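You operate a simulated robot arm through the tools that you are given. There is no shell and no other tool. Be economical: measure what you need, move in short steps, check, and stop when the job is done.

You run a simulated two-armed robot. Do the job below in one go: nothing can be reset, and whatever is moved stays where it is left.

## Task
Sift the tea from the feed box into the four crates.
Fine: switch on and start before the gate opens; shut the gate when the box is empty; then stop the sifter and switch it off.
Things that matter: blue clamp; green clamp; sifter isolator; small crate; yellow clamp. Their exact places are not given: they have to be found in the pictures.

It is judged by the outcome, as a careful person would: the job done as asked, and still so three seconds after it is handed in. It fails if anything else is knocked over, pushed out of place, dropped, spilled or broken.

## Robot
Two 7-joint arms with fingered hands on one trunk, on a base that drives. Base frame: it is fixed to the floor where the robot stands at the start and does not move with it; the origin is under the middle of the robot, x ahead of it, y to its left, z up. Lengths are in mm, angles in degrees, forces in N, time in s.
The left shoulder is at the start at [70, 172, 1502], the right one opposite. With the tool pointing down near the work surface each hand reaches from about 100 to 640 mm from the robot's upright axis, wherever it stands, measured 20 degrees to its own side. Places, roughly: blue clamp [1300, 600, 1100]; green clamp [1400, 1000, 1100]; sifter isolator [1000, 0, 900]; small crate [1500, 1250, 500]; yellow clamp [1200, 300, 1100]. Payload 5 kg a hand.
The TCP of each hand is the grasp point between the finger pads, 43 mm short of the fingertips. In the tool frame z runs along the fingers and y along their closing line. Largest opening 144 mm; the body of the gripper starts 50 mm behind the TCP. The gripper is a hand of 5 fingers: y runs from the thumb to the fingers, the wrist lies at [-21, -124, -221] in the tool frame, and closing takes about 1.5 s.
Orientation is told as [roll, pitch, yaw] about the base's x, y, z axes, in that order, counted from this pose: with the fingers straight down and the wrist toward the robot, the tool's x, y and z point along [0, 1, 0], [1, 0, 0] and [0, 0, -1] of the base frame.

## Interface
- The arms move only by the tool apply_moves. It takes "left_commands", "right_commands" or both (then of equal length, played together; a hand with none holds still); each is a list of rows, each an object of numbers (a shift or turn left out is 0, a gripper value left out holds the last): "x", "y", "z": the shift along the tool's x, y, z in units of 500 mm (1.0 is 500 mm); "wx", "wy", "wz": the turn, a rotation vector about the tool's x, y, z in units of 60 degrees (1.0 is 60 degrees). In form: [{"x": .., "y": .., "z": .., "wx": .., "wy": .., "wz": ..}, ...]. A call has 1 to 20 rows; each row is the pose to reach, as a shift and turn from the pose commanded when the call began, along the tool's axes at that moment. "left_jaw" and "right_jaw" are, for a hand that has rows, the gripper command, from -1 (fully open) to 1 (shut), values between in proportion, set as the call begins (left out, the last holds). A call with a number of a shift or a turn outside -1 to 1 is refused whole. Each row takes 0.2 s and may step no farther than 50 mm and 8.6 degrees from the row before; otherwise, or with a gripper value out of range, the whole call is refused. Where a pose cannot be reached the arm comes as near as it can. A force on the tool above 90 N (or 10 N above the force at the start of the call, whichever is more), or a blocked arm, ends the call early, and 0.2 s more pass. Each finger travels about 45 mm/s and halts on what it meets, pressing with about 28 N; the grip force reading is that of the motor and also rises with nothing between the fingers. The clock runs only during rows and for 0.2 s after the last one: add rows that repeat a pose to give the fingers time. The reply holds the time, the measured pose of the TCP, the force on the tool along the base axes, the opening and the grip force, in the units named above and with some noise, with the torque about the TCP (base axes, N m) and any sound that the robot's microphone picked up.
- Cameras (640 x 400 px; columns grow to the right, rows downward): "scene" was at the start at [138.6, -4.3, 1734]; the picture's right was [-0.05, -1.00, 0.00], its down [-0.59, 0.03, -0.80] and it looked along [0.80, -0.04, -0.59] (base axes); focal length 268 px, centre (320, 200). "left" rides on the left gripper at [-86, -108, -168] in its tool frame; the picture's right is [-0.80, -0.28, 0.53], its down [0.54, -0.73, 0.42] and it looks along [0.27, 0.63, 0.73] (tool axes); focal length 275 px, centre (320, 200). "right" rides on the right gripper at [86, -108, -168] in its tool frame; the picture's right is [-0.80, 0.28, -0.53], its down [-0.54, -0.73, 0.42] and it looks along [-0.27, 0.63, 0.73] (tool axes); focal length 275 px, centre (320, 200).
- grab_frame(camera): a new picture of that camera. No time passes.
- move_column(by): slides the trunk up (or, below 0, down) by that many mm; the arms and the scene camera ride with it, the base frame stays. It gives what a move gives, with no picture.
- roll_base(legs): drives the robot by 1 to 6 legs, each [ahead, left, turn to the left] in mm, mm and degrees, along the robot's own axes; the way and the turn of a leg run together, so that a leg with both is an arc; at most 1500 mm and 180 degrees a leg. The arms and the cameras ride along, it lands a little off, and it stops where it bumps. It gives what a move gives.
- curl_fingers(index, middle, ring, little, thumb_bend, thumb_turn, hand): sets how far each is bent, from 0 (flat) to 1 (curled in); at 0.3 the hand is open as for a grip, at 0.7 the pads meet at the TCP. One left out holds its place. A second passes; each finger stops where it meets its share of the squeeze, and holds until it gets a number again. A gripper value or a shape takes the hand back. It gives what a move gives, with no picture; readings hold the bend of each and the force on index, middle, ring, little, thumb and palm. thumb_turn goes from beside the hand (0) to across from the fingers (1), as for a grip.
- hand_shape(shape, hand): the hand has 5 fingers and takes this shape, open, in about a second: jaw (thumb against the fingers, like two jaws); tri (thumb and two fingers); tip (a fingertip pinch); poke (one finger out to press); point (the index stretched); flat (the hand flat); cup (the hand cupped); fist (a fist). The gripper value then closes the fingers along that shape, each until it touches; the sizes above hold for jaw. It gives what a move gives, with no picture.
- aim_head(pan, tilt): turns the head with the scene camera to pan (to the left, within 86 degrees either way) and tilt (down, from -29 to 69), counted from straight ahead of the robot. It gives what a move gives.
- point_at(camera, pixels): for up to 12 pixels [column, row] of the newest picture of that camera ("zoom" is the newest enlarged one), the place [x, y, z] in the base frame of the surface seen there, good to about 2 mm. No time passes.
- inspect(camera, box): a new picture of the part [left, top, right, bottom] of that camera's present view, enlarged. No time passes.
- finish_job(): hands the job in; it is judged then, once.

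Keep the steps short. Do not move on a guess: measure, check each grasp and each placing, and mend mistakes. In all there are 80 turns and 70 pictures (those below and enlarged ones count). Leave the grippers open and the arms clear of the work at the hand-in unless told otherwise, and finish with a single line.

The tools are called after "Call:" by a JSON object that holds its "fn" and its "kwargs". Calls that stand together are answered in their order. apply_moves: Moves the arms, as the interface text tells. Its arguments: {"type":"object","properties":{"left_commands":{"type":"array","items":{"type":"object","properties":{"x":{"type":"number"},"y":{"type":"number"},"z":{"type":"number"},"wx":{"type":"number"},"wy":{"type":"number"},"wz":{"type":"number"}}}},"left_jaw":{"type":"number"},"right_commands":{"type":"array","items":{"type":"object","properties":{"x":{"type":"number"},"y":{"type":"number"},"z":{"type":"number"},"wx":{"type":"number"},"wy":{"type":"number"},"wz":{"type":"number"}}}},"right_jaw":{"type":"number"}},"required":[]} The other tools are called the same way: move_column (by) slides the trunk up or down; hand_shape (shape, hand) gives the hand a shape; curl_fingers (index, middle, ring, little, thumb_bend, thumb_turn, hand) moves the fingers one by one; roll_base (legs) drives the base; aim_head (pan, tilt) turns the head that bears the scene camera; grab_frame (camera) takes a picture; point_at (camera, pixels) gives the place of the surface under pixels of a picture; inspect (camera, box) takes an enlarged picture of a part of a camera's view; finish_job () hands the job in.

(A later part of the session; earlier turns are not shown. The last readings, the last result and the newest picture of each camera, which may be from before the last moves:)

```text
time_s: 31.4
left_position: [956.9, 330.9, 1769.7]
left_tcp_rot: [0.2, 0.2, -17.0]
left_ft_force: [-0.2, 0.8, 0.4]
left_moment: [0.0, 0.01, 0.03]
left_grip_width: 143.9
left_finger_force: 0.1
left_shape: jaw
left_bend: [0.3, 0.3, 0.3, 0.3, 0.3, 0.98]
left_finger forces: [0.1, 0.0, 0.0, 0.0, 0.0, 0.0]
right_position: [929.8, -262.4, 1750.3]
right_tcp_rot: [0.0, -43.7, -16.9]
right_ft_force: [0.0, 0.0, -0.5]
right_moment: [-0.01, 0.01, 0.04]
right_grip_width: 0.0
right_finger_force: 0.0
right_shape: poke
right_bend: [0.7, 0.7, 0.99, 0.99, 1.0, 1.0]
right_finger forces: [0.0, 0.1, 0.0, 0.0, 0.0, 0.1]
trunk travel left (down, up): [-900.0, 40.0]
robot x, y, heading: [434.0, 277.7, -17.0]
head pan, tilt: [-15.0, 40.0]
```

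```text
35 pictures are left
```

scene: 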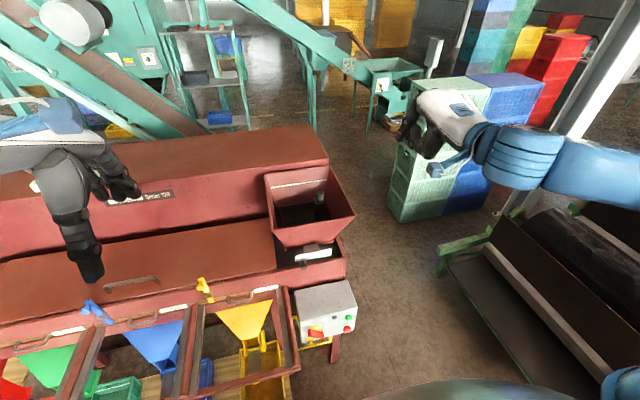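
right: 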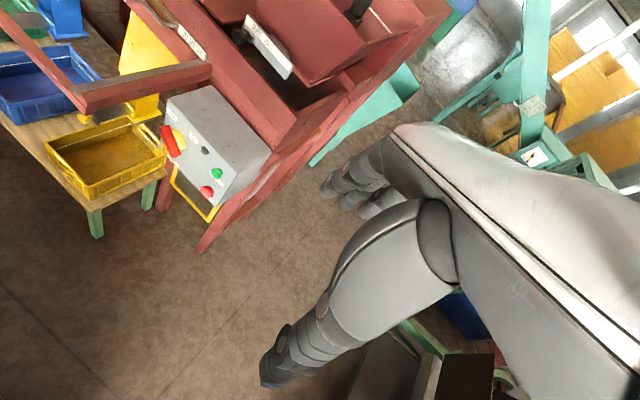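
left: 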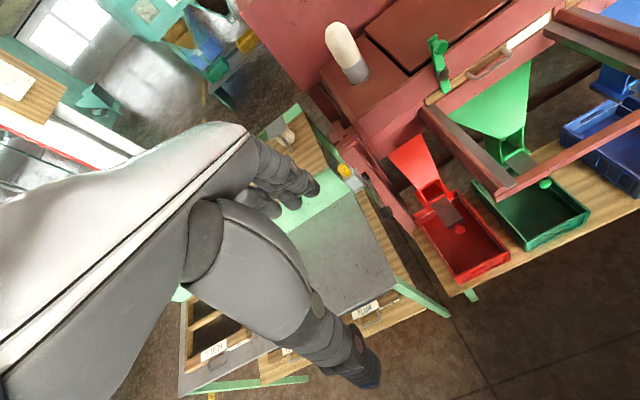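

The right hand reaches 44° there. I lower the trunk 400; the hand (right of the panel, u≈26) stays clear of hopper and panel.

Call:
{"fn": "move_column", "kwargs": {"by": -400}}

Call:
{"fn": "apply_moves", "kwargs": {"right_commands": [{"z": 0.0, "wx": 0.0}, {"y": -0.08, "z": 0.0, "wx": -0.14}, {"y": -0.16, "wx": -0.28}, {"y": -0.24, "wx": -0.42}, {"y": -0.3, "wx": -0.56}, {"y": -0.3, "wx": -0.7}, {"y": -0.3, "wx": -0.77}]}}

Call:
{"fn": "grab_frame", "kwargs": {"camera": "right"}}

Call:
{"fn": "grab_frame", "kwargs": {"camera": "scene"}}

```text
time_s: 35.3
left_position: [957.2, 331.4, 1369.7]
left_tcp_rot: [0.0, 0.3, -17.1]
left_ft_force: [0.1, 0.3, -0.2]
left_moment: [0.0, -0.02, -0.01]
left_grip_width: 143.7
left_finger_force: 0.0
left_shape: jaw
left_bend: [0.3, 0.3, 0.3, 0.3, 0.3, 0.98]
left_finger forces: [0.1, 0.0, 0.0, 0.0, 0.0, 0.1]
right_position: [929.7, -263.5, 1350.4]
right_tcp_rot: [0.0, -43.8, -16.9]
right_ft_force: [-0.1, 0.1, -0.1]
right_moment: [-0.03, 0.02, -0.02]
right_grip_width: 0.0
right_finger_force: 0.1
right_shape: poke
right_bend: [0.7, 0.7, 0.99, 0.99, 1.0, 1.0]
right_finger forces: [0.0, 0.0, 0.0, 0.0, 0.0, 0.1]
trunk travel left (down, up): [-500.0, 440.0]
robot x, y, heading: [434.5, 274.6, -17.1]
head pan, tilt: [-15.0, 40.0]
```

```text
time_s: 36.9
left_position: [957.8, 331.8, 1369.3]
left_tcp_rot: [-0.1, 0.2, -17.0]
left_ft_force: [-0.2, -1.0, 0.8]
left_moment: [0.0, 0.0, 0.02]
left_grip_width: 143.7
left_finger_force: 0.0
left_shape: jaw
left_bend: [0.3, 0.3, 0.3, 0.3, 0.3, 0.98]
left_finger forces: [0.0, 0.1, 0.0, 0.0, 0.0, 0.1]
right_position: [928.2, -261.9, 1349.7]
right_tcp_rot: [0.0, -43.8, -16.9]
right_ft_force: [-0.3, -0.4, -0.6]
right_moment: [0.0, 0.01, -0.02]
right_grip_width: 0.0
right_finger_force: 0.0
right_shape: poke
right_bend: [0.7, 0.7, 0.99, 0.99, 1.0, 1.0]
right_finger forces: [0.0, 0.1, 0.0, 0.1, 0.1, 0.0]
right hand out of reach, approached as far as the arm can: row 2, 3, 4, 5, 6, 7
trunk travel left (down, up): [-500.0, 440.0]
robot x, y, heading: [435.2, 280.9, -17.1]
head pan, tilt: [-15.0, 40.0]
```

```text
34 pictures are left
```

right: 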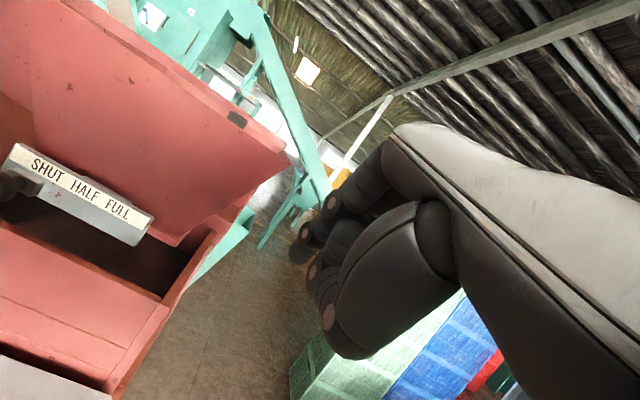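

```text
33 pictures are left
```

scene: 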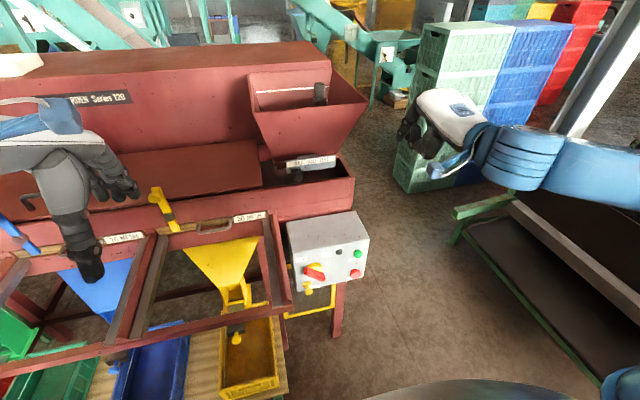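

The folded arm is limited there. I bring the hand down 300 and back 120, in front of the panel's right edge, then turn it level.

Call:
{"fn": "apply_moves", "kwargs": {"right_commands": [{"y": -0.07, "z": 0.03}, {"y": -0.14, "z": 0.06}, {"y": -0.21, "z": 0.09}, {"y": -0.28, "z": 0.12}, {"y": -0.35, "z": 0.15}, {"y": -0.42, "z": 0.18}, {"y": -0.49, "z": 0.21}, {"y": -0.56, "z": 0.24}, {"y": -0.586, "z": 0.266}]}}

Call:
{"fn": "apply_moves", "kwargs": {"right_commands": [{"wx": -0.14}, {"wx": -0.28}, {"wx": -0.42}, {"wx": -0.56}, {"wx": -0.7}, {"wx": -0.77}]}}

Call:
{"fn": "grab_frame", "kwargs": {"camera": "right"}}

```text
time_s: 38.9
left_position: [957.5, 329.9, 1368.7]
left_tcp_rot: [0.1, 0.1, -17.0]
left_ft_force: [-0.2, 0.2, 0.0]
left_moment: [0.01, 0.0, -0.01]
left_grip_width: 143.9
left_finger_force: 0.1
left_shape: jaw
left_bend: [0.3, 0.3, 0.3, 0.3, 0.3, 0.98]
left_finger forces: [0.0, 0.0, 0.1, 0.0, 0.1, 0.0]
right_position: [928.8, -263.0, 1349.8]
right_tcp_rot: [0.0, -43.8, -16.9]
right_ft_force: [-0.6, 0.3, -0.2]
right_moment: [-0.01, -0.01, 0.0]
right_grip_width: 0.1
right_finger_force: 0.1
right_shape: poke
right_bend: [0.7, 0.7, 0.99, 0.99, 1.0, 1.0]
right_finger forces: [0.1, 0.0, 0.1, 0.0, 0.0, 0.0]
right hand out of reach, approached as far as the arm can: row 1, 2, 3, 4, 5, 6, 7, 8, 9
trunk travel left (down, up): [-500.0, 440.0]
robot x, y, heading: [436.1, 278.5, -16.9]
head pan, tilt: [-15.0, 40.0]
```

```text
time_s: 40.3
left_position: [957.2, 331.2, 1368.6]
left_tcp_rot: [-0.1, 0.1, -16.9]
left_ft_force: [-0.2, -0.5, 0.2]
left_moment: [0.02, -0.01, 0.04]
left_grip_width: 144.0
left_finger_force: 0.1
left_shape: jaw
left_bend: [0.3, 0.3, 0.3, 0.3, 0.3, 0.98]
left_finger forces: [0.0, 0.0, 0.1, 0.0, 0.0, 0.0]
right_position: [929.8, -263.1, 1349.8]
right_tcp_rot: [-0.2, -43.7, -16.8]
right_ft_force: [-0.2, 0.1, 0.2]
right_moment: [0.02, 0.04, 0.0]
right_grip_width: 0.0
right_finger_force: 0.0
right_shape: poke
right_bend: [0.7, 0.7, 0.99, 0.99, 1.0, 1.0]
right_finger forces: [0.0, 0.0, 0.1, 0.0, 0.0, 0.0]
right hand out of reach, approached as far as the arm can: row 1, 2, 3, 4, 5, 6
trunk travel left (down, up): [-500.0, 440.0]
robot x, y, heading: [434.3, 277.9, -17.0]
head pan, tilt: [-15.0, 40.0]
```

```text
32 pictures are left
```

right: 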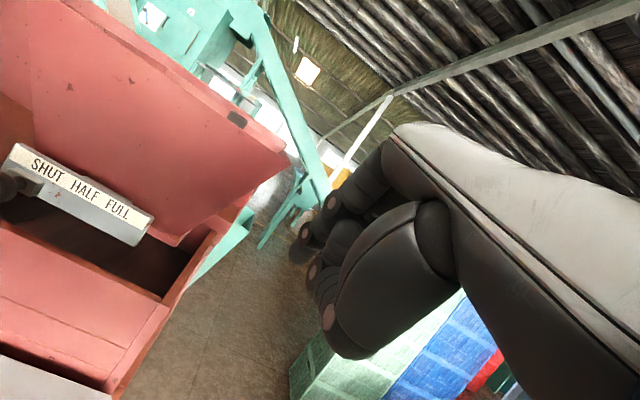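

The hand does not budge; I test what the commanded pose is with a null row.

Call:
{"fn": "apply_moves", "kwargs": {"right_commands": [{"x": 0}]}}

Call:
{"fn": "apply_moves", "kwargs": {"right_commands": [{"wx": 0.14}, {"wx": 0.28}, {"wx": 0.42}, {"wx": 0.56}]}}

```text
time_s: 40.7
left_position: [957.3, 331.4, 1369.0]
left_tcp_rot: [-0.1, 0.2, -17.1]
left_ft_force: [-0.9, 0.9, 0.4]
left_moment: [0.0, -0.04, -0.02]
left_grip_width: 143.9
left_finger_force: 0.1
left_shape: jaw
left_bend: [0.3, 0.3, 0.3, 0.3, 0.3, 0.98]
left_finger forces: [0.0, 0.1, 0.0, 0.0, 0.0, 0.1]
right_position: [930.6, -263.5, 1352.0]
right_tcp_rot: [0.0, -43.9, -16.9]
right_ft_force: [0.2, -0.2, 1.0]
right_moment: [0.0, -0.01, -0.02]
right_grip_width: 0.0
right_finger_force: 0.0
right_shape: poke
right_bend: [0.7, 0.7, 0.99, 0.99, 1.0, 1.0]
right_finger forces: [0.0, 0.0, 0.0, 0.0, 0.0, 0.1]
trunk travel left (down, up): [-500.0, 440.0]
robot x, y, heading: [436.7, 280.3, -17.2]
head pan, tilt: [-15.0, 40.0]
```

```text
time_s: 41.7
left_position: [959.3, 331.0, 1368.5]
left_tcp_rot: [0.0, 0.3, -17.0]
left_ft_force: [0.4, -0.4, -0.1]
left_moment: [0.0, 0.03, 0.01]
left_grip_width: 143.8
left_finger_force: 0.1
left_shape: jaw
left_bend: [0.3, 0.3, 0.3, 0.3, 0.3, 0.98]
left_finger forces: [0.0, 0.0, 0.0, 0.1, 0.1, 0.0]
right_position: [932.5, -262.3, 1350.4]
right_tcp_rot: [-0.1, -10.0, -16.8]
right_ft_force: [0.2, -0.5, 1.2]
right_moment: [0.01, 0.03, 0.03]
right_grip_width: 0.2
right_finger_force: 0.1
right_shape: poke
right_bend: [0.7, 0.7, 0.99, 0.99, 1.0, 1.0]
right_finger forces: [0.0, 0.0, 0.0, 0.0, 0.1, 0.0]
trunk travel left (down, up): [-500.0, 440.0]
robot x, y, heading: [435.2, 278.7, -16.9]
head pan, tilt: [-15.0, 40.0]
```

Commands resync to the actual pose; 44° was a limit. Now at −10° I bring the hand back and down in front of the panel, still clear of it.

Call:
{"fn": "apply_moves", "kwargs": {"right_commands": [{"y": -0.09, "x": 0.02}, {"y": -0.18, "x": 0.05}, {"y": -0.27, "x": 0.08}, {"y": -0.34, "z": 0.04, "x": 0.1}, {"y": -0.36, "z": 0.12, "x": 0.12}, {"y": -0.38, "z": 0.2, "x": 0.14}, {"y": -0.4, "z": 0.28, "x": 0.14}, {"y": -0.42, "z": 0.36, "x": 0.14}, {"y": -0.43, "z": 0.44, "x": 0.14}, {"y": -0.436, "z": 0.52, "x": 0.14}]}}

Call:
{"fn": "apply_moves", "kwargs": {"right_commands": [{"wx": -0.14}, {"wx": -0.28}, {"wx": -0.42}, {"wx": -0.56}, {"wx": -0.7}, {"wx": -0.84}, {"wx": -0.95}]}}

```text
time_s: 43.9
left_position: [957.3, 331.4, 1368.9]
left_tcp_rot: [0.1, 0.2, -17.0]
left_ft_force: [-0.8, 0.5, 0.7]
left_moment: [0.01, 0.0, 0.02]
left_grip_width: 143.9
left_finger_force: 0.2
left_shape: jaw
left_bend: [0.3, 0.3, 0.3, 0.3, 0.3, 0.98]
left_finger forces: [0.0, 0.1, 0.0, 0.0, 0.0, 0.1]
right_position: [838.7, -183.2, 1037.1]
right_tcp_rot: [0.0, -10.3, -16.9]
right_ft_force: [0.0, -1.1, -0.4]
right_moment: [-0.01, -0.03, 0.0]
right_grip_width: 0.0
right_finger_force: 0.1
right_shape: poke
right_bend: [0.7, 0.7, 0.99, 0.99, 1.0, 1.0]
right_finger forces: [0.0, 0.0, 0.0, 0.0, 0.0, 0.0]
right hand out of reach, approached as far as the arm can: row 3, 4, 5, 6, 7, 8, 9, 10
trunk travel left (down, up): [-500.0, 440.0]
robot x, y, heading: [434.9, 276.2, -16.9]
head pan, tilt: [-15.0, 40.0]
```

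```text
time_s: 45.5
left_position: [957.4, 331.1, 1368.3]
left_tcp_rot: [0.0, 0.1, -17.0]
left_ft_force: [-0.7, 0.2, -0.6]
left_moment: [0.01, 0.04, -0.01]
left_grip_width: 143.7
left_finger_force: 0.0
left_shape: jaw
left_bend: [0.3, 0.3, 0.3, 0.3, 0.3, 0.98]
left_finger forces: [0.0, 0.0, 0.1, 0.0, 0.1, 0.0]
right_position: [839.0, -183.1, 1037.4]
right_tcp_rot: [0.0, -10.1, -16.8]
right_ft_force: [0.5, -0.1, 0.1]
right_moment: [0.01, 0.0, 0.02]
right_grip_width: 0.0
right_finger_force: 0.1
right_shape: poke
right_bend: [0.7, 0.7, 0.99, 0.99, 1.0, 1.0]
right_finger forces: [0.1, 0.0, 0.0, 0.0, 0.1, 0.0]
right hand out of reach, approached as far as the arm can: row 1, 2, 3, 4, 5, 6, 7
trunk travel left (down, up): [-500.0, 440.0]
robot x, y, heading: [437.4, 280.2, -16.5]
head pan, tilt: [-15.0, 40.0]
```

The arm cannot fold closer than about 370 mm shoulder-to-wrist. I back off 130 mm, lower the hand, then turn it level.

Call:
{"fn": "roll_base", "kwargs": {"legs": [[-130, 0, 0]]}}

Call:
{"fn": "apply_moves", "kwargs": {"right_commands": [{"z": 0.09}, {"z": 0.18}, {"z": 0.27}, {"z": 0.36}]}}

Call:
{"fn": "apply_moves", "kwargs": {"right_commands": [{"wx": -0.14}, {"wx": -0.28}, {"wx": -0.42}, {"wx": -0.56}, {"wx": -0.7}, {"wx": -0.84}, {"wx": -0.98}]}}

Call:
{"fn": "apply_moves", "kwargs": {"right_commands": [{"wx": -0.14}, {"wx": -0.28}, {"wx": -0.35}]}}

Call:
{"fn": "grab_frame", "kwargs": {"camera": "right"}}

```text
time_s: 46.7
left_position: [834.0, 368.8, 1368.2]
left_tcp_rot: [0.0, 0.3, -17.0]
left_ft_force: [0.4, 0.4, 0.0]
left_moment: [0.02, -0.01, -0.03]
left_grip_width: 144.0
left_finger_force: 0.1
left_shape: jaw
left_bend: [0.3, 0.3, 0.3, 0.3, 0.3, 0.98]
left_finger forces: [0.0, 0.0, 0.0, 0.1, 0.0, 0.1]
right_position: [716.4, -145.2, 1036.9]
right_tcp_rot: [0.0, -10.1, -16.8]
right_ft_force: [0.3, 0.3, -0.4]
right_moment: [0.01, 0.02, -0.05]
right_grip_width: 0.0
right_finger_force: 0.1
right_shape: poke
right_bend: [0.7, 0.7, 0.99, 0.99, 1.0, 1.0]
right_finger forces: [0.0, 0.1, 0.1, 0.0, 0.0, 0.0]
trunk travel left (down, up): [-500.0, 440.0]
robot x, y, heading: [310.0, 317.4, -16.9]
head pan, tilt: [-15.0, 40.0]
```

```text
time_s: 47.9
left_position: [835.3, 372.0, 1367.5]
left_tcp_rot: [-0.1, 0.2, -17.0]
left_ft_force: [1.0, 0.6, -0.2]
left_moment: [-0.05, 0.0, -0.04]
left_grip_width: 143.8
left_finger_force: 0.0
left_shape: jaw
left_bend: [0.3, 0.3, 0.3, 0.3, 0.3, 0.98]
left_finger forces: [0.0, 0.0, 0.1, 0.0, 0.0, 0.1]
right_position: [713.6, -184.9, 954.4]
right_tcp_rot: [-6.0, -9.7, -13.3]
right_ft_force: [-0.1, 0.0, 0.1]
right_moment: [-0.08, 0.04, -0.05]
right_grip_width: 0.1
right_finger_force: 0.1
right_shape: poke
right_bend: [0.7, 0.7, 0.99, 0.99, 1.0, 1.0]
right_finger forces: [0.0, 0.1, 0.1, 0.1, 0.0, 0.0]
right hand out of reach, approached as far as the arm can: row 2, 3, 4
trunk travel left (down, up): [-500.0, 440.0]
robot x, y, heading: [311.5, 319.3, -17.1]
head pan, tilt: [-15.0, 40.0]
stopped in row 4 (right hand): the arm was blocked; the commanded pose is now the measured one
```

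```text
time_s: 49.5
left_position: [834.0, 368.3, 1369.6]
left_tcp_rot: [0.1, 0.1, -17.1]
left_ft_force: [-0.5, -0.9, 0.3]
left_moment: [0.02, 0.0, -0.01]
left_grip_width: 143.8
left_finger_force: 0.0
left_shape: jaw
left_bend: [0.3, 0.3, 0.3, 0.3, 0.3, 0.98]
left_finger forces: [0.0, 0.1, 0.0, 0.0, 0.0, 0.0]
right_position: [695.3, -243.2, 968.3]
right_tcp_rot: [-8.9, -67.8, -3.9]
right_ft_force: [-0.1, 0.4, 0.4]
right_moment: [-0.01, -0.02, -0.01]
right_grip_width: 0.0
right_finger_force: 0.1
right_shape: poke
right_bend: [0.7, 0.7, 0.99, 0.99, 1.0, 1.0]
right_finger forces: [0.1, 0.0, 0.1, 0.0, 0.1, 0.1]
right hand out of reach, approached as far as the arm can: row 1, 2, 3, 4, 5, 6, 7
trunk travel left (down, up): [-500.0, 440.0]
robot x, y, heading: [312.4, 314.4, -16.9]
head pan, tilt: [-15.0, 40.0]
```

```text
time_s: 50.3
left_position: [833.5, 367.5, 1369.4]
left_tcp_rot: [0.0, 0.2, -17.1]
left_ft_force: [-0.6, -0.5, 0.3]
left_moment: [-0.03, -0.04, -0.01]
left_grip_width: 143.7
left_finger_force: 0.0
left_shape: jaw
left_bend: [0.3, 0.3, 0.3, 0.3, 0.3, 0.98]
left_finger forces: [0.0, 0.0, 0.0, 0.1, 0.0, 0.0]
right_position: [693.1, -252.4, 970.3]
right_tcp_rot: [-73.2, -86.9, 61.4]
right_ft_force: [-0.2, -0.1, -0.1]
right_moment: [0.0, -0.01, -0.04]
right_grip_width: 0.0
right_finger_force: 0.1
right_shape: poke
right_bend: [0.7, 0.7, 0.99, 0.99, 1.0, 1.0]
right_finger forces: [0.0, 0.0, 0.0, 0.0, 0.0, 0.1]
right hand out of reach, approached as far as the arm can: row 2, 3
trunk travel left (down, up): [-500.0, 440.0]
robot x, y, heading: [311.0, 314.6, -16.8]
head pan, tilt: [-15.0, 40.0]
```

```text
31 pictures are left
```

right: 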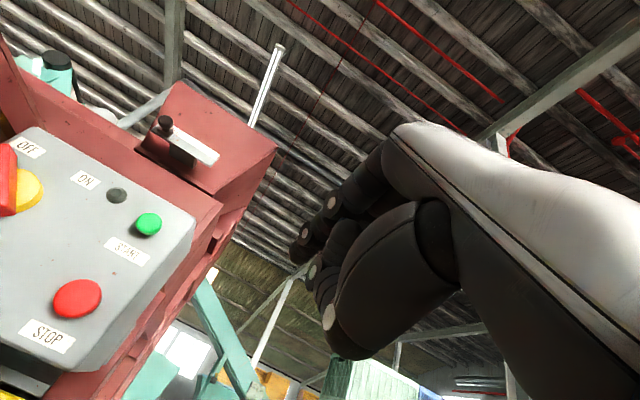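

The hand is now level. I locate the fingertip and the panel parts in this view.

Call:
{"fn": "point_at", "kwargs": {"camera": "right", "pixels": [[297, 258], [305, 233], [332, 203], [316, 270], [328, 316], [148, 224], [78, 299], [5, 195], [8, 150], [30, 205], [12, 210], [165, 125]]}}

Call:
{"fn": "inspect", "kwargs": {"camera": "scene", "box": [240, 150, 480, 350]}}

Call:
{"fn": "inspect", "kwargs": {"camera": "right", "box": [240, 150, 400, 350]}}

```text
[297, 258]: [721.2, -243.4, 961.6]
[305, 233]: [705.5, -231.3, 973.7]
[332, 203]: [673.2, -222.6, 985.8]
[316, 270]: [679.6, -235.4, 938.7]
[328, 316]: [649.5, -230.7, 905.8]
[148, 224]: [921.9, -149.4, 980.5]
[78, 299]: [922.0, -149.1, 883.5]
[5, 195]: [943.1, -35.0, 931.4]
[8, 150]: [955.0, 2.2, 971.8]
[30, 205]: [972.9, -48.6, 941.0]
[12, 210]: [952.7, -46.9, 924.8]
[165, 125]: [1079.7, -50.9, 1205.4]
```

```text
2.00 times, centred on (360, 250) of scene
```

zoom: 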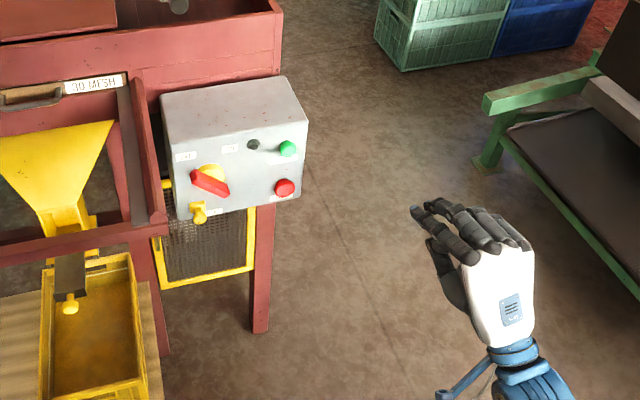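

```text
2.00 times, centred on (320, 250) of right
```

zoom: 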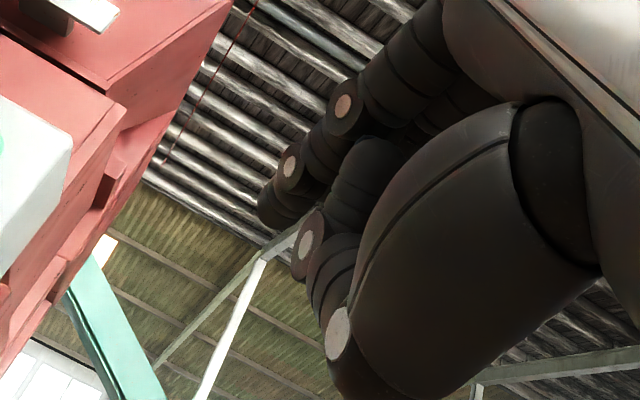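

The poke shape leads by only ~16 mm over the next finger, so I try the "point" shape and look again.

Call:
{"fn": "hand_shape", "kwargs": {"shape": "point", "hand": "right"}}

Call:
{"fn": "grab_frame", "kwargs": {"camera": "right"}}

```text
time_s: 51.2
left_position: [833.7, 368.6, 1367.8]
left_tcp_rot: [0.0, 0.2, -17.0]
left_ft_force: [0.1, -0.5, -0.1]
left_moment: [0.02, 0.01, -0.01]
left_grip_width: 143.8
left_finger_force: 0.0
left_shape: jaw
left_bend: [0.3, 0.3, 0.3, 0.3, 0.3, 0.98]
left_finger forces: [0.0, 0.0, 0.0, 0.0, 0.0, 0.0]
right_position: [693.6, -252.6, 970.6]
right_tcp_rot: [-70.6, -86.9, 58.9]
right_ft_force: [0.1, 0.9, -0.2]
right_moment: [0.0, 0.0, 0.01]
right_grip_width: 0.0
right_finger_force: 0.0
right_shape: point
right_bend: [0.19, 1.0, 1.0, 1.0, 0.98, 0.88]
right_finger forces: [0.1, 0.0, 0.0, 0.1, 0.0, 0.0]
trunk travel left (down, up): [-500.0, 440.0]
robot x, y, heading: [313.8, 316.2, -17.0]
head pan, tilt: [-15.0, 40.0]
```

```text
28 pictures are left
```

right: 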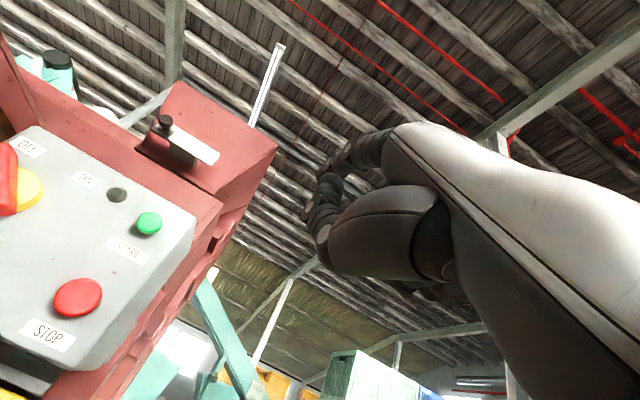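

Call:
{"fn": "inspect", "kwargs": {"camera": "right", "box": [280, 110, 420, 270]}}

Call:
{"fn": "inspect", "kwargs": {"camera": "scene", "box": [420, 230, 540, 330]}}

```text
2.50 times, centred on (350, 190) of right
```

zoom: 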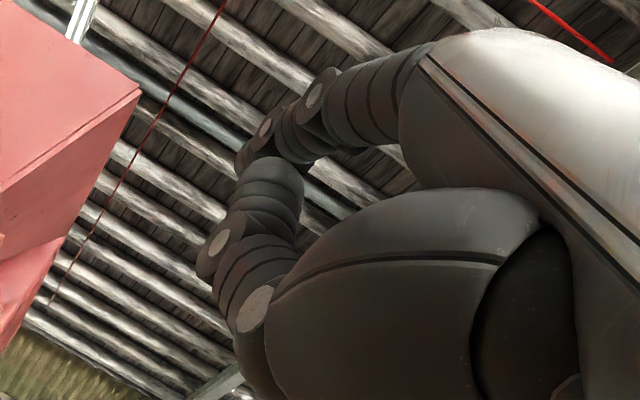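

```text
4.00 times, centred on (480, 280) of scene
```

zoom: 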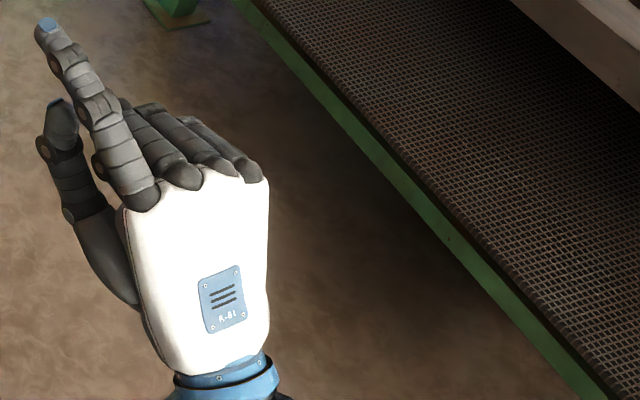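

Call:
{"fn": "point_at", "kwargs": {"camera": "zoom", "pixels": [[48, 27], [50, 36], [75, 75], [100, 115], [140, 195], [62, 110], [70, 170], [190, 180]]}}

Call:
{"fn": "point_at", "kwargs": {"camera": "right", "pixels": [[318, 175], [327, 160], [345, 148]]}}

```text
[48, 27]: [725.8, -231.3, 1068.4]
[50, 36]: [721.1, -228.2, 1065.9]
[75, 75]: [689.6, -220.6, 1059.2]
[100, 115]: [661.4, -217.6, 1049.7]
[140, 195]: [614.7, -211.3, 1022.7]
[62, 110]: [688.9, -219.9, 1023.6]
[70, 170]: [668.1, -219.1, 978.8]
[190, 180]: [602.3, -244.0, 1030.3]
```

```text
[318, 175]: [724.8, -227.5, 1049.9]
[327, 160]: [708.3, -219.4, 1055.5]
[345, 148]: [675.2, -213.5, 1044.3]
```

Index tip sits at tool offset about (29, 88, 25). I lower the trunk 150, square the hand to the machine, tilt it to 60°, and bring the tip in front of the isolator with ~35 mm to spare.

Call:
{"fn": "move_column", "kwargs": {"by": -150}}

Call:
{"fn": "apply_moves", "kwargs": {"right_commands": [{"wy": -0.088}]}}

Call:
{"fn": "apply_moves", "kwargs": {"right_commands": [{"x": 0.08, "y": 0.02, "wx": 0.11}, {"x": 0.16, "y": 0.04, "wx": 0.22}, {"x": 0.24, "y": 0.06, "wx": 0.33}, {"x": 0.32, "y": 0.08, "wx": 0.45}, {"x": 0.4, "y": 0.1, "wx": 0.45}, {"x": 0.48, "y": 0.12, "wx": 0.45}, {"x": 0.56, "y": 0.126, "z": 0.03, "wx": 0.45}, {"x": 0.628, "y": 0.126, "z": 0.08, "wx": 0.45}, {"x": 0.628, "y": 0.126, "z": 0.11, "wx": 0.45}]}}

Call:
{"fn": "aim_head", "kwargs": {"pan": -15, "tilt": 35}}

Call:
{"fn": "inspect", "kwargs": {"camera": "scene", "box": [230, 120, 430, 280]}}

```text
time_s: 53.0
left_position: [833.0, 368.5, 1219.0]
left_tcp_rot: [0.1, 0.2, -17.1]
left_ft_force: [0.3, -0.2, 0.1]
left_moment: [0.05, 0.0, 0.0]
left_grip_width: 143.6
left_finger_force: 0.0
left_shape: jaw
left_bend: [0.3, 0.3, 0.3, 0.3, 0.3, 0.98]
left_finger forces: [0.0, 0.1, 0.0, 0.0, 0.0, 0.0]
right_position: [691.9, -252.1, 820.8]
right_tcp_rot: [-71.4, -86.9, 59.6]
right_ft_force: [-0.6, 0.5, 0.0]
right_moment: [-0.01, 0.0, -0.01]
right_grip_width: 0.0
right_finger_force: 0.0
right_shape: point
right_bend: [0.19, 1.0, 1.0, 1.0, 0.98, 0.88]
right_finger forces: [0.0, 0.0, 0.0, 0.0, 0.1, 0.0]
trunk travel left (down, up): [-350.0, 590.0]
robot x, y, heading: [310.7, 314.4, -17.0]
head pan, tilt: [-15.0, 40.0]
```

```text
time_s: 53.4
left_position: [832.7, 369.3, 1219.1]
left_tcp_rot: [0.0, 0.3, -17.0]
left_ft_force: [1.2, -0.8, -0.6]
left_moment: [-0.01, -0.02, -0.02]
left_grip_width: 143.8
left_finger_force: 0.1
left_shape: jaw
left_bend: [0.3, 0.3, 0.3, 0.3, 0.3, 0.98]
left_finger forces: [0.1, 0.0, 0.1, 0.0, 0.0, 0.0]
right_position: [683.4, -276.8, 825.1]
right_tcp_rot: [-68.6, -87.7, 52.6]
right_ft_force: [-0.2, -0.3, 0.5]
right_moment: [-0.01, 0.02, 0.0]
right_grip_width: 0.0
right_finger_force: 0.1
right_shape: point
right_bend: [0.19, 1.0, 1.0, 1.0, 0.98, 0.88]
right_finger forces: [0.0, 0.0, 0.0, 0.0, 0.0, 0.1]
right hand out of reach, approached as far as the arm can: row 1
trunk travel left (down, up): [-350.0, 590.0]
robot x, y, heading: [311.5, 317.4, -17.1]
head pan, tilt: [-15.0, 40.0]
```

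```text
time_s: 55.4
left_position: [832.2, 368.8, 1219.9]
left_tcp_rot: [0.0, 0.2, -17.1]
left_ft_force: [0.0, -0.1, 0.5]
left_moment: [-0.01, -0.03, 0.06]
left_grip_width: 143.8
left_finger_force: 0.0
left_shape: jaw
left_bend: [0.3, 0.3, 0.3, 0.3, 0.3, 0.98]
left_finger forces: [0.1, 0.0, 0.1, 0.1, 0.0, 0.0]
right_position: [783.3, -161.9, 904.1]
right_tcp_rot: [4.8, -60.7, -13.7]
right_ft_force: [-0.4, 0.0, 0.7]
right_moment: [-0.04, 0.01, -0.02]
right_grip_width: 0.0
right_finger_force: 0.0
right_shape: point
right_bend: [0.19, 1.0, 1.0, 1.0, 0.99, 0.87]
right_finger forces: [0.1, 0.1, 0.0, 0.0, 0.1, 0.1]
right hand out of reach, approached as far as the arm can: row 1, 2, 3, 4, 5, 6, 7, 8, 9
trunk travel left (down, up): [-350.0, 590.0]
robot x, y, heading: [307.4, 316.9, -17.2]
head pan, tilt: [-15.0, 40.0]
```

```text
time_s: 56.0
left_position: [832.9, 369.8, 1219.6]
left_tcp_rot: [0.0, 0.2, -17.0]
left_ft_force: [0.5, -0.5, 0.4]
left_moment: [0.02, -0.05, 0.02]
left_grip_width: 143.7
left_finger_force: 0.0
left_shape: jaw
left_bend: [0.3, 0.3, 0.3, 0.3, 0.3, 0.98]
left_finger forces: [0.1, 0.0, 0.1, 0.0, 0.1, 0.0]
right_position: [782.6, -161.6, 904.6]
right_tcp_rot: [4.8, -60.7, -13.6]
right_ft_force: [-0.1, 0.6, -0.3]
right_moment: [0.01, 0.0, -0.01]
right_grip_width: 0.0
right_finger_force: 0.1
right_shape: point
right_bend: [0.19, 1.0, 1.0, 1.0, 0.99, 0.87]
right_finger forces: [0.1, 0.0, 0.1, 0.0, 0.1, 0.1]
trunk travel left (down, up): [-350.0, 590.0]
robot x, y, heading: [308.1, 318.1, -16.9]
head pan, tilt: [-15.0, 35.0]
```

```text
2.50 times, centred on (330, 200) of scene
```

zoom: 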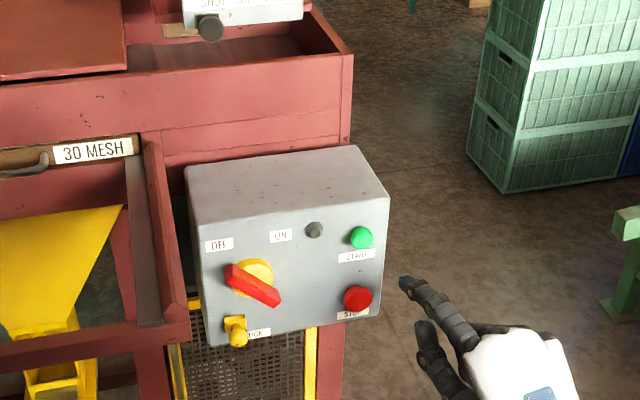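

Moving left hits an arm limit, so I will shift the base left 200 instead. First I verify the tip spot at zoom (405,283).

Call:
{"fn": "point_at", "kwargs": {"camera": "zoom", "pixels": [[404, 281], [408, 286], [420, 290], [425, 332], [236, 276], [272, 300], [262, 270], [236, 338], [232, 325], [175, 335], [361, 238], [358, 297]]}}

Call:
{"fn": "roll_base", "kwargs": {"legs": [[0, 200, 0]]}}

Call:
{"fn": "aim_head", "kwargs": {"pan": -35, "tilt": 35}}

Call:
{"fn": "inspect", "kwargs": {"camera": "scene", "box": [250, 100, 410, 240]}}

```text
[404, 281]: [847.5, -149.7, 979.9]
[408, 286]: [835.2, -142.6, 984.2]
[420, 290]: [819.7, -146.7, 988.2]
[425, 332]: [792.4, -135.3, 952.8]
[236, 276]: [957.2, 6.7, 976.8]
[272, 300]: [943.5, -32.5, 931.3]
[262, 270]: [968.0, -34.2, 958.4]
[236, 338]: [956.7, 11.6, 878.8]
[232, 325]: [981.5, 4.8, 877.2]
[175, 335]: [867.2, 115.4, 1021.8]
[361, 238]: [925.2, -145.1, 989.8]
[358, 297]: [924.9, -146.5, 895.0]
```

```text
time_s: 57.7
left_position: [893.6, 559.6, 1219.0]
left_tcp_rot: [0.0, 0.2, -17.2]
left_ft_force: [0.0, 0.6, 1.2]
left_moment: [0.0, 0.02, -0.03]
left_grip_width: 144.0
left_finger_force: 0.1
left_shape: jaw
left_bend: [0.3, 0.3, 0.3, 0.3, 0.3, 0.98]
left_finger forces: [0.1, 0.0, 0.0, 0.0, 0.1, 0.1]
right_position: [841.7, 30.0, 903.7]
right_tcp_rot: [4.8, -60.7, -13.8]
right_ft_force: [0.3, 0.0, 0.3]
right_moment: [-0.01, 0.04, 0.03]
right_grip_width: 0.3
right_finger_force: 0.1
right_shape: point
right_bend: [0.19, 1.0, 1.0, 1.0, 0.99, 0.87]
right_finger forces: [0.0, 0.1, 0.1, 0.0, 0.0, 0.0]
trunk travel left (down, up): [-350.0, 590.0]
robot x, y, heading: [365.8, 508.1, -17.0]
head pan, tilt: [-15.0, 35.0]
```

```text
time_s: 58.5
left_position: [893.1, 559.5, 1219.4]
left_tcp_rot: [0.1, 0.2, -17.3]
left_ft_force: [-0.7, 0.1, -0.2]
left_moment: [0.02, 0.0, 0.01]
left_grip_width: 144.0
left_finger_force: 0.1
left_shape: jaw
left_bend: [0.3, 0.3, 0.3, 0.3, 0.3, 0.98]
left_finger forces: [0.0, 0.0, 0.0, 0.0, 0.0, 0.0]
right_position: [841.4, 29.2, 902.5]
right_tcp_rot: [4.8, -60.7, -13.8]
right_ft_force: [-0.4, -0.1, -0.7]
right_moment: [-0.04, -0.01, 0.03]
right_grip_width: 0.1
right_finger_force: 0.0
right_shape: point
right_bend: [0.19, 1.0, 1.0, 1.0, 0.99, 0.87]
right_finger forces: [0.0, 0.1, 0.1, 0.1, 0.0, 0.0]
trunk travel left (down, up): [-350.0, 590.0]
robot x, y, heading: [371.8, 512.2, -17.1]
head pan, tilt: [-35.0, 35.0]
```

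```text
2.86 times, centred on (330, 170) of scene
```

zoom: 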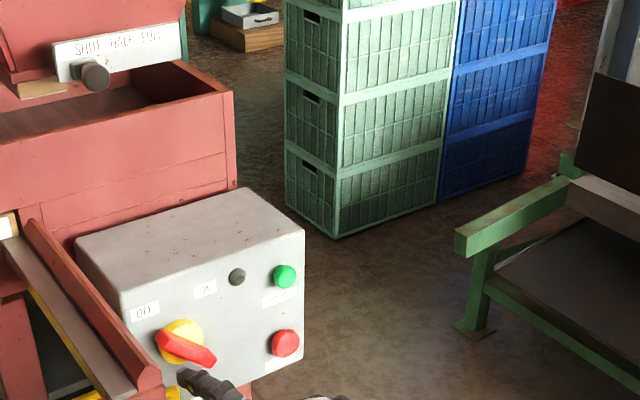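

The tip is at about u 313, v 855, z 968, left of the handle. I insert it to 17 mm off the panel at the handle's lower-left side.

Call:
{"fn": "apply_moves", "kwargs": {"right_commands": [{"x": -0.016, "y": -0.007, "z": 0.06}, {"x": -0.022, "y": 0.016, "z": 0.1}, {"x": -0.029, "y": 0.04, "z": 0.142}, {"x": -0.029, "y": 0.04, "z": 0.142}]}}

Call:
{"fn": "inspect", "kwargs": {"camera": "scene", "box": [265, 170, 345, 240]}}

```text
time_s: 59.5
left_position: [891.5, 561.5, 1218.9]
left_tcp_rot: [0.0, 0.3, -17.0]
left_ft_force: [0.5, 0.5, 0.3]
left_moment: [0.0, -0.01, 0.01]
left_grip_width: 143.8
left_finger_force: 0.0
left_shape: jaw
left_bend: [0.3, 0.3, 0.3, 0.3, 0.3, 0.98]
left_finger forces: [0.0, 0.0, 0.0, 0.0, 0.0, 0.0]
right_position: [909.6, 3.6, 883.7]
right_tcp_rot: [4.9, -60.6, -13.7]
right_ft_force: [0.6, 5.4, -3.6]
right_moment: [-0.4, 0.17, 0.24]
right_grip_width: 0.1
right_finger_force: 0.0
right_shape: point
right_bend: [0.2, 1.0, 1.0, 1.0, 0.99, 0.87]
right_finger forces: [6.1, 0.1, 0.0, 0.1, 0.1, 0.0]
trunk travel left (down, up): [-350.0, 590.0]
robot x, y, heading: [367.0, 511.6, -17.2]
head pan, tilt: [-35.0, 35.0]
```

```text
5.71 times, centred on (305, 205) of scene
```

zoom: 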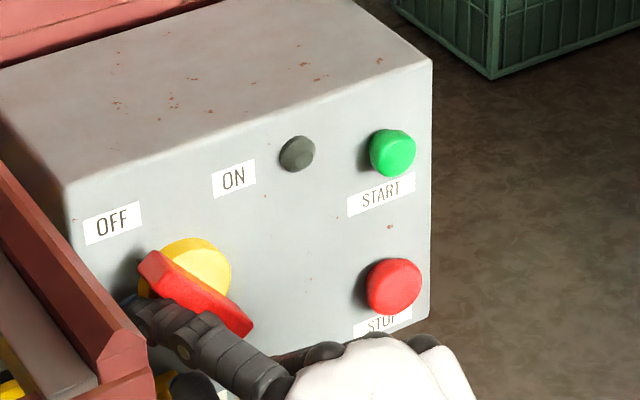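

The finger lies against the handle's lower-left side (6 N). Now I push it clockwise along an arc.

Call:
{"fn": "apply_moves", "kwargs": {"right_commands": [{"x": -0.0112, "y": 0.0068, "z": -0.0056}, {"x": -0.0142, "y": 0.0258, "z": -0.0168}, {"x": -0.0252, "y": 0.0438, "z": -0.0288}, {"x": -0.0424, "y": 0.0554, "z": -0.038}, {"x": -0.0638, "y": 0.0624, "z": -0.0454}, {"x": -0.0836, "y": 0.0618, "z": -0.0482}, {"x": -0.0976, "y": 0.059, "z": -0.0486}, {"x": -0.0976, "y": 0.059, "z": -0.0486}]}}

Call:
{"fn": "inspect", "kwargs": {"camera": "scene", "box": [265, 170, 345, 240]}}

```text
time_s: 61.3
left_position: [892.8, 561.2, 1219.7]
left_tcp_rot: [-0.1, 0.1, -17.2]
left_ft_force: [-0.6, -0.7, -0.3]
left_moment: [0.0, 0.02, 0.03]
left_grip_width: 143.7
left_finger_force: 0.1
left_shape: jaw
left_bend: [0.3, 0.3, 0.3, 0.3, 0.3, 0.98]
left_finger forces: [0.1, 0.0, 0.0, 0.0, 0.1, 0.0]
right_position: [893.7, -44.7, 920.6]
right_tcp_rot: [4.8, -60.7, -13.8]
right_ft_force: [0.1, 1.9, -0.6]
right_moment: [-0.1, 0.01, 0.17]
right_grip_width: 0.0
right_finger_force: 0.1
right_shape: point
right_bend: [0.19, 1.0, 1.0, 1.0, 0.99, 0.87]
right_finger forces: [2.0, 0.1, 0.0, 0.0, 0.0, 0.0]
trunk travel left (down, up): [-350.0, 590.0]
robot x, y, heading: [371.0, 508.9, -17.1]
head pan, tilt: [-35.0, 35.0]
```

```text
5.71 times, centred on (305, 205) of scene
```

zoom: 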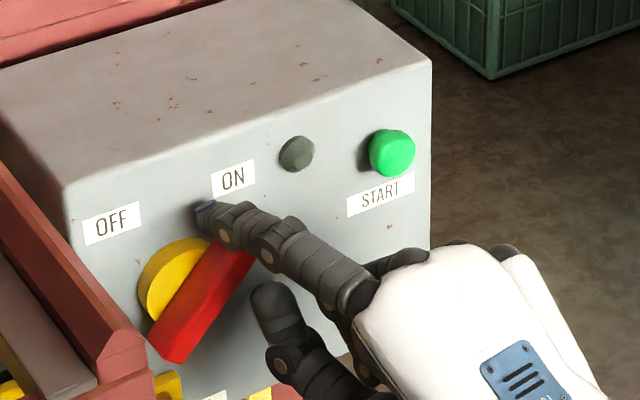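

The handle now points to ON. I nudge a little further to be sure that it is at its stop.

Call:
{"fn": "apply_moves", "kwargs": {"right_commands": [{"x": -0.012, "y": -0.006, "z": 0.002}, {"x": -0.024, "y": -0.014, "z": 0.004}]}}

Call:
{"fn": "inspect", "kwargs": {"camera": "scene", "box": [265, 170, 345, 240]}}

```text
time_s: 61.9
left_position: [892.7, 563.0, 1219.0]
left_tcp_rot: [0.0, 0.1, -17.1]
left_ft_force: [-0.6, -0.4, -0.2]
left_moment: [0.02, 0.01, -0.01]
left_grip_width: 143.8
left_finger_force: 0.2
left_shape: jaw
left_bend: [0.3, 0.3, 0.3, 0.3, 0.3, 0.98]
left_finger forces: [0.0, 0.1, 0.0, 0.1, 0.1, 0.0]
right_position: [890.7, -53.8, 913.4]
right_tcp_rot: [4.7, -60.7, -13.5]
right_ft_force: [4.6, 9.6, 4.4]
right_moment: [-0.59, 0.02, 0.65]
right_grip_width: 0.0
right_finger_force: 0.1
right_shape: point
right_bend: [0.17, 1.0, 1.0, 1.0, 0.99, 0.87]
right_finger forces: [9.5, 0.0, 0.1, 0.0, 0.0, 0.1]
trunk travel left (down, up): [-350.0, 590.0]
robot x, y, heading: [366.3, 511.4, -17.0]
head pan, tilt: [-35.0, 35.0]
```

```text
5.71 times, centred on (305, 205) of scene
```

zoom: 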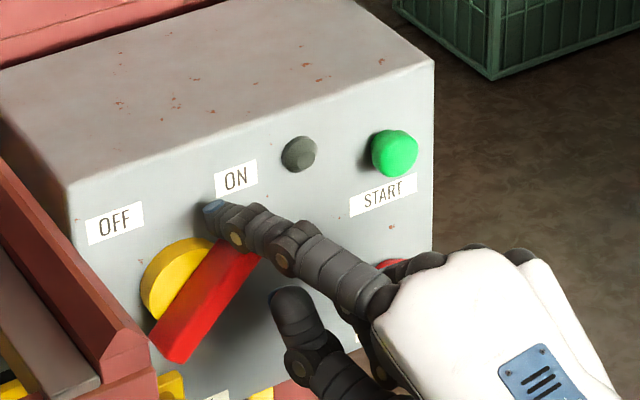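

It is at its stop (9.5 N, no more motion). I back off and move the fingertip in front of START.

Call:
{"fn": "apply_moves", "kwargs": {"right_commands": [{"x": 0.007, "y": -0.024, "z": -0.043}, {"x": 0.0136, "y": -0.0488, "z": -0.0862}, {"x": -0.0648, "y": -0.0356, "z": -0.106}, {"x": -0.144, "y": -0.038, "z": -0.117}, {"x": -0.2094, "y": -0.04, "z": -0.126}, {"x": -0.2094, "y": -0.04, "z": -0.126}]}}

Call:
{"fn": "inspect", "kwargs": {"camera": "scene", "box": [265, 160, 365, 240]}}

```text
time_s: 63.3
left_position: [892.6, 560.6, 1218.2]
left_tcp_rot: [-0.1, 0.3, -17.2]
left_ft_force: [-0.2, -0.1, -0.6]
left_moment: [-0.01, 0.02, 0.01]
left_grip_width: 143.6
left_finger_force: 0.1
left_shape: jaw
left_bend: [0.3, 0.3, 0.3, 0.3, 0.3, 0.98]
left_finger forces: [0.0, 0.0, 0.1, 0.1, 0.1, 0.0]
right_position: [808.9, -149.7, 921.7]
right_tcp_rot: [4.8, -60.7, -13.8]
right_ft_force: [0.5, -0.1, 0.4]
right_moment: [-0.02, -0.01, 0.01]
right_grip_width: 0.0
right_finger_force: 0.0
right_shape: point
right_bend: [0.19, 1.0, 1.0, 1.0, 0.99, 0.87]
right_finger forces: [0.1, 0.0, 0.0, 0.0, 0.1, 0.1]
trunk travel left (down, up): [-350.0, 590.0]
robot x, y, heading: [370.2, 509.7, -17.3]
head pan, tilt: [-35.0, 35.0]
```

```text
5.00 times, centred on (315, 200) of scene
```

zoom: 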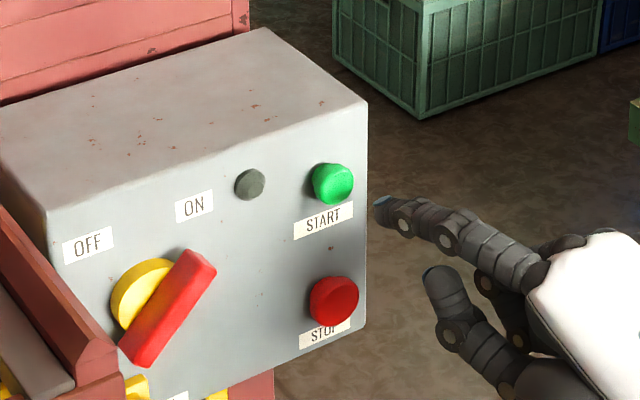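

Call:
{"fn": "point_at", "kwargs": {"camera": "zoom", "pixels": [[333, 184], [340, 180], [381, 204], [388, 212], [335, 300]]}}

Call:
{"fn": "apply_moves", "kwargs": {"right_commands": [{"x": -0.002, "y": 0.022, "z": 0.039}, {"x": -0.006, "y": 0.044, "z": 0.078}, {"x": -0.009, "y": 0.0536, "z": 0.0948}, {"x": -0.009, "y": 0.0536, "z": 0.0948}, {"x": -0.002, "y": 0.022, "z": 0.039}, {"x": 0, "y": 0, "z": 0}]}}

Call:
{"fn": "inspect", "kwargs": {"camera": "scene", "box": [265, 160, 365, 240]}}

```text
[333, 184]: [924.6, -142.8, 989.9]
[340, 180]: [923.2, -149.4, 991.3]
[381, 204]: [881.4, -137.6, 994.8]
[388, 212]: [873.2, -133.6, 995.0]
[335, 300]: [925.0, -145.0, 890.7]
```

```text
time_s: 64.7
left_position: [890.3, 562.1, 1220.6]
left_tcp_rot: [0.1, 0.1, -17.1]
left_ft_force: [-0.5, 1.4, 0.5]
left_moment: [-0.04, -0.09, -0.01]
left_grip_width: 143.8
left_finger_force: 0.1
left_shape: jaw
left_bend: [0.3, 0.3, 0.3, 0.3, 0.3, 0.98]
left_finger forces: [0.0, 0.0, 0.0, 0.1, 0.0, 0.0]
right_position: [810.2, -147.3, 922.4]
right_tcp_rot: [4.7, -60.8, -13.7]
right_ft_force: [-0.6, -0.6, 0.1]
right_moment: [-0.03, 0.03, 0.0]
right_grip_width: 136.0
right_finger_force: 0.0
right_shape: point
right_bend: [0.19, 1.0, 1.0, 1.0, 0.99, 0.87]
right_finger forces: [0.1, 0.1, 0.1, 0.0, 0.0, 0.0]
trunk travel left (down, up): [-350.0, 590.0]
robot x, y, heading: [371.4, 511.5, -17.1]
head pan, tilt: [-35.0, 35.0]
heard: click
```

```text
5.00 times, centred on (315, 200) of scene
```

zoom: 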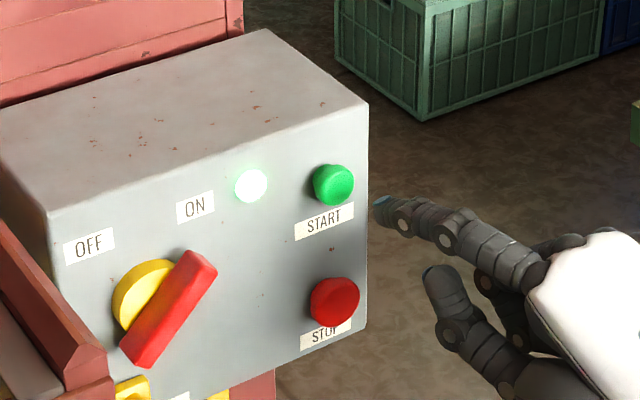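

The lamp is lit: the sifter runs. Now I raise the trunk 235 and go ahead 130 to bring the finger near the gate knob.

Call:
{"fn": "move_column", "kwargs": {"by": 235}}

Call:
{"fn": "roll_base", "kwargs": {"legs": [[130, 0, 0]]}}

Call:
{"fn": "aim_head", "kwargs": {"pan": -33, "tilt": 32}}

Call:
{"fn": "grab_frame", "kwargs": {"camera": "scene"}}

```text
time_s: 67.2
left_position: [892.9, 560.3, 1454.5]
left_tcp_rot: [0.0, 0.1, -17.2]
left_ft_force: [-0.4, -0.4, -0.6]
left_moment: [0.02, 0.0, 0.0]
left_grip_width: 143.4
left_finger_force: 0.1
left_shape: jaw
left_bend: [0.3, 0.3, 0.3, 0.3, 0.3, 0.98]
left_finger forces: [0.0, 0.0, 0.0, 0.0, 0.0, 0.1]
right_position: [809.6, -148.5, 1158.3]
right_tcp_rot: [4.8, -60.7, -13.8]
right_ft_force: [-0.4, 0.0, 0.8]
right_moment: [-0.03, -0.01, -0.02]
right_grip_width: 136.3
right_finger_force: 0.1
right_shape: point
right_bend: [0.19, 1.0, 1.0, 1.0, 0.99, 0.87]
right_finger forces: [0.1, 0.0, 0.1, 0.1, 0.0, 0.0]
trunk travel left (down, up): [-585.0, 355.0]
robot x, y, heading: [371.9, 508.8, -16.8]
head pan, tilt: [-35.0, 35.0]
```

```text
time_s: 68.4
left_position: [1013.3, 523.6, 1455.2]
left_tcp_rot: [0.0, 0.1, -17.1]
left_ft_force: [-0.7, -0.5, 0.0]
left_moment: [-0.02, -0.08, 0.0]
left_grip_width: 143.8
left_finger_force: 0.1
left_shape: jaw
left_bend: [0.3, 0.3, 0.3, 0.3, 0.3, 0.98]
left_finger forces: [0.0, 0.0, 0.0, 0.0, 0.0, 0.0]
right_position: [930.2, -184.3, 1158.5]
right_tcp_rot: [4.8, -60.8, -13.9]
right_ft_force: [0.2, 0.0, -0.2]
right_moment: [0.04, 0.01, 0.02]
right_grip_width: 136.0
right_finger_force: 0.2
right_shape: point
right_bend: [0.19, 1.0, 1.0, 1.0, 0.99, 0.87]
right_finger forces: [0.0, 0.0, 0.1, 0.0, 0.1, 0.0]
trunk travel left (down, up): [-585.0, 355.0]
robot x, y, heading: [497.4, 469.0, -17.0]
head pan, tilt: [-35.0, 35.0]
```

```text
time_s: 69.1
left_position: [1013.3, 523.4, 1454.4]
left_tcp_rot: [0.1, 0.1, -17.2]
left_ft_force: [-0.2, 0.1, -0.3]
left_moment: [0.0, -0.02, -0.01]
left_grip_width: 143.7
left_finger_force: 0.1
left_shape: jaw
left_bend: [0.3, 0.3, 0.3, 0.3, 0.3, 0.98]
left_finger forces: [0.0, 0.1, 0.0, 0.0, 0.0, 0.1]
right_position: [930.8, -186.9, 1157.0]
right_tcp_rot: [4.8, -60.7, -13.8]
right_ft_force: [0.2, 1.0, 0.2]
right_moment: [-0.02, -0.02, 0.0]
right_grip_width: 136.2
right_finger_force: 0.1
right_shape: point
right_bend: [0.19, 1.0, 1.0, 1.0, 0.99, 0.87]
right_finger forces: [0.1, 0.0, 0.1, 0.0, 0.1, 0.0]
trunk travel left (down, up): [-585.0, 355.0]
robot x, y, heading: [492.7, 472.2, -17.2]
head pan, tilt: [-33.0, 32.0]
```

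```text
18 pictures are left
```

scene: 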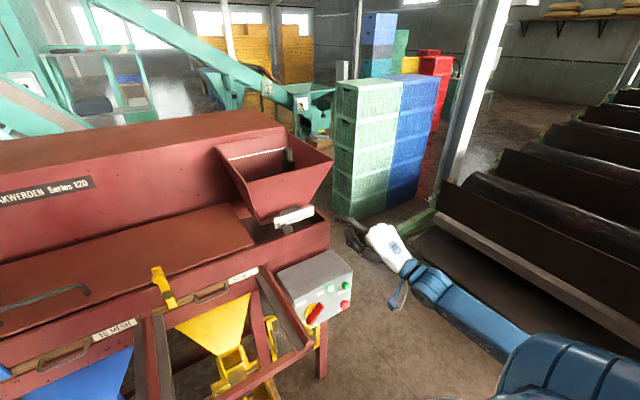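

Call:
{"fn": "point_at", "kwargs": {"camera": "scene", "pixels": [[277, 229], [280, 224], [283, 229], [286, 230], [290, 229], [278, 220], [312, 209], [345, 219], [350, 222], [280, 233], [288, 234], [300, 222]]}}

Call:
{"fn": "inspect", "kwargs": {"camera": "scene", "box": [255, 185, 375, 275]}}

```text
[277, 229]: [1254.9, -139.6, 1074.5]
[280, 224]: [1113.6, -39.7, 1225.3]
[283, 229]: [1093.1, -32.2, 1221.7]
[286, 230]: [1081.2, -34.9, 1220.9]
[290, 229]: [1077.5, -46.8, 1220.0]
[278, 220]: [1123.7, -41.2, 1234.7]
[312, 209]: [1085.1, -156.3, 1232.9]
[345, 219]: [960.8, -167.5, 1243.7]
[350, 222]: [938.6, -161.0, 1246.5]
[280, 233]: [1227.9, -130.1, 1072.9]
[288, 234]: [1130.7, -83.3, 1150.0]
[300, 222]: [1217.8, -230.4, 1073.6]
```

```text
4.44 times, centred on (315, 230) of scene
```

zoom: 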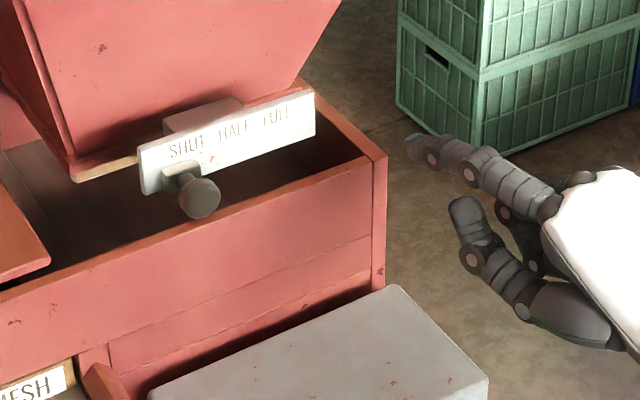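

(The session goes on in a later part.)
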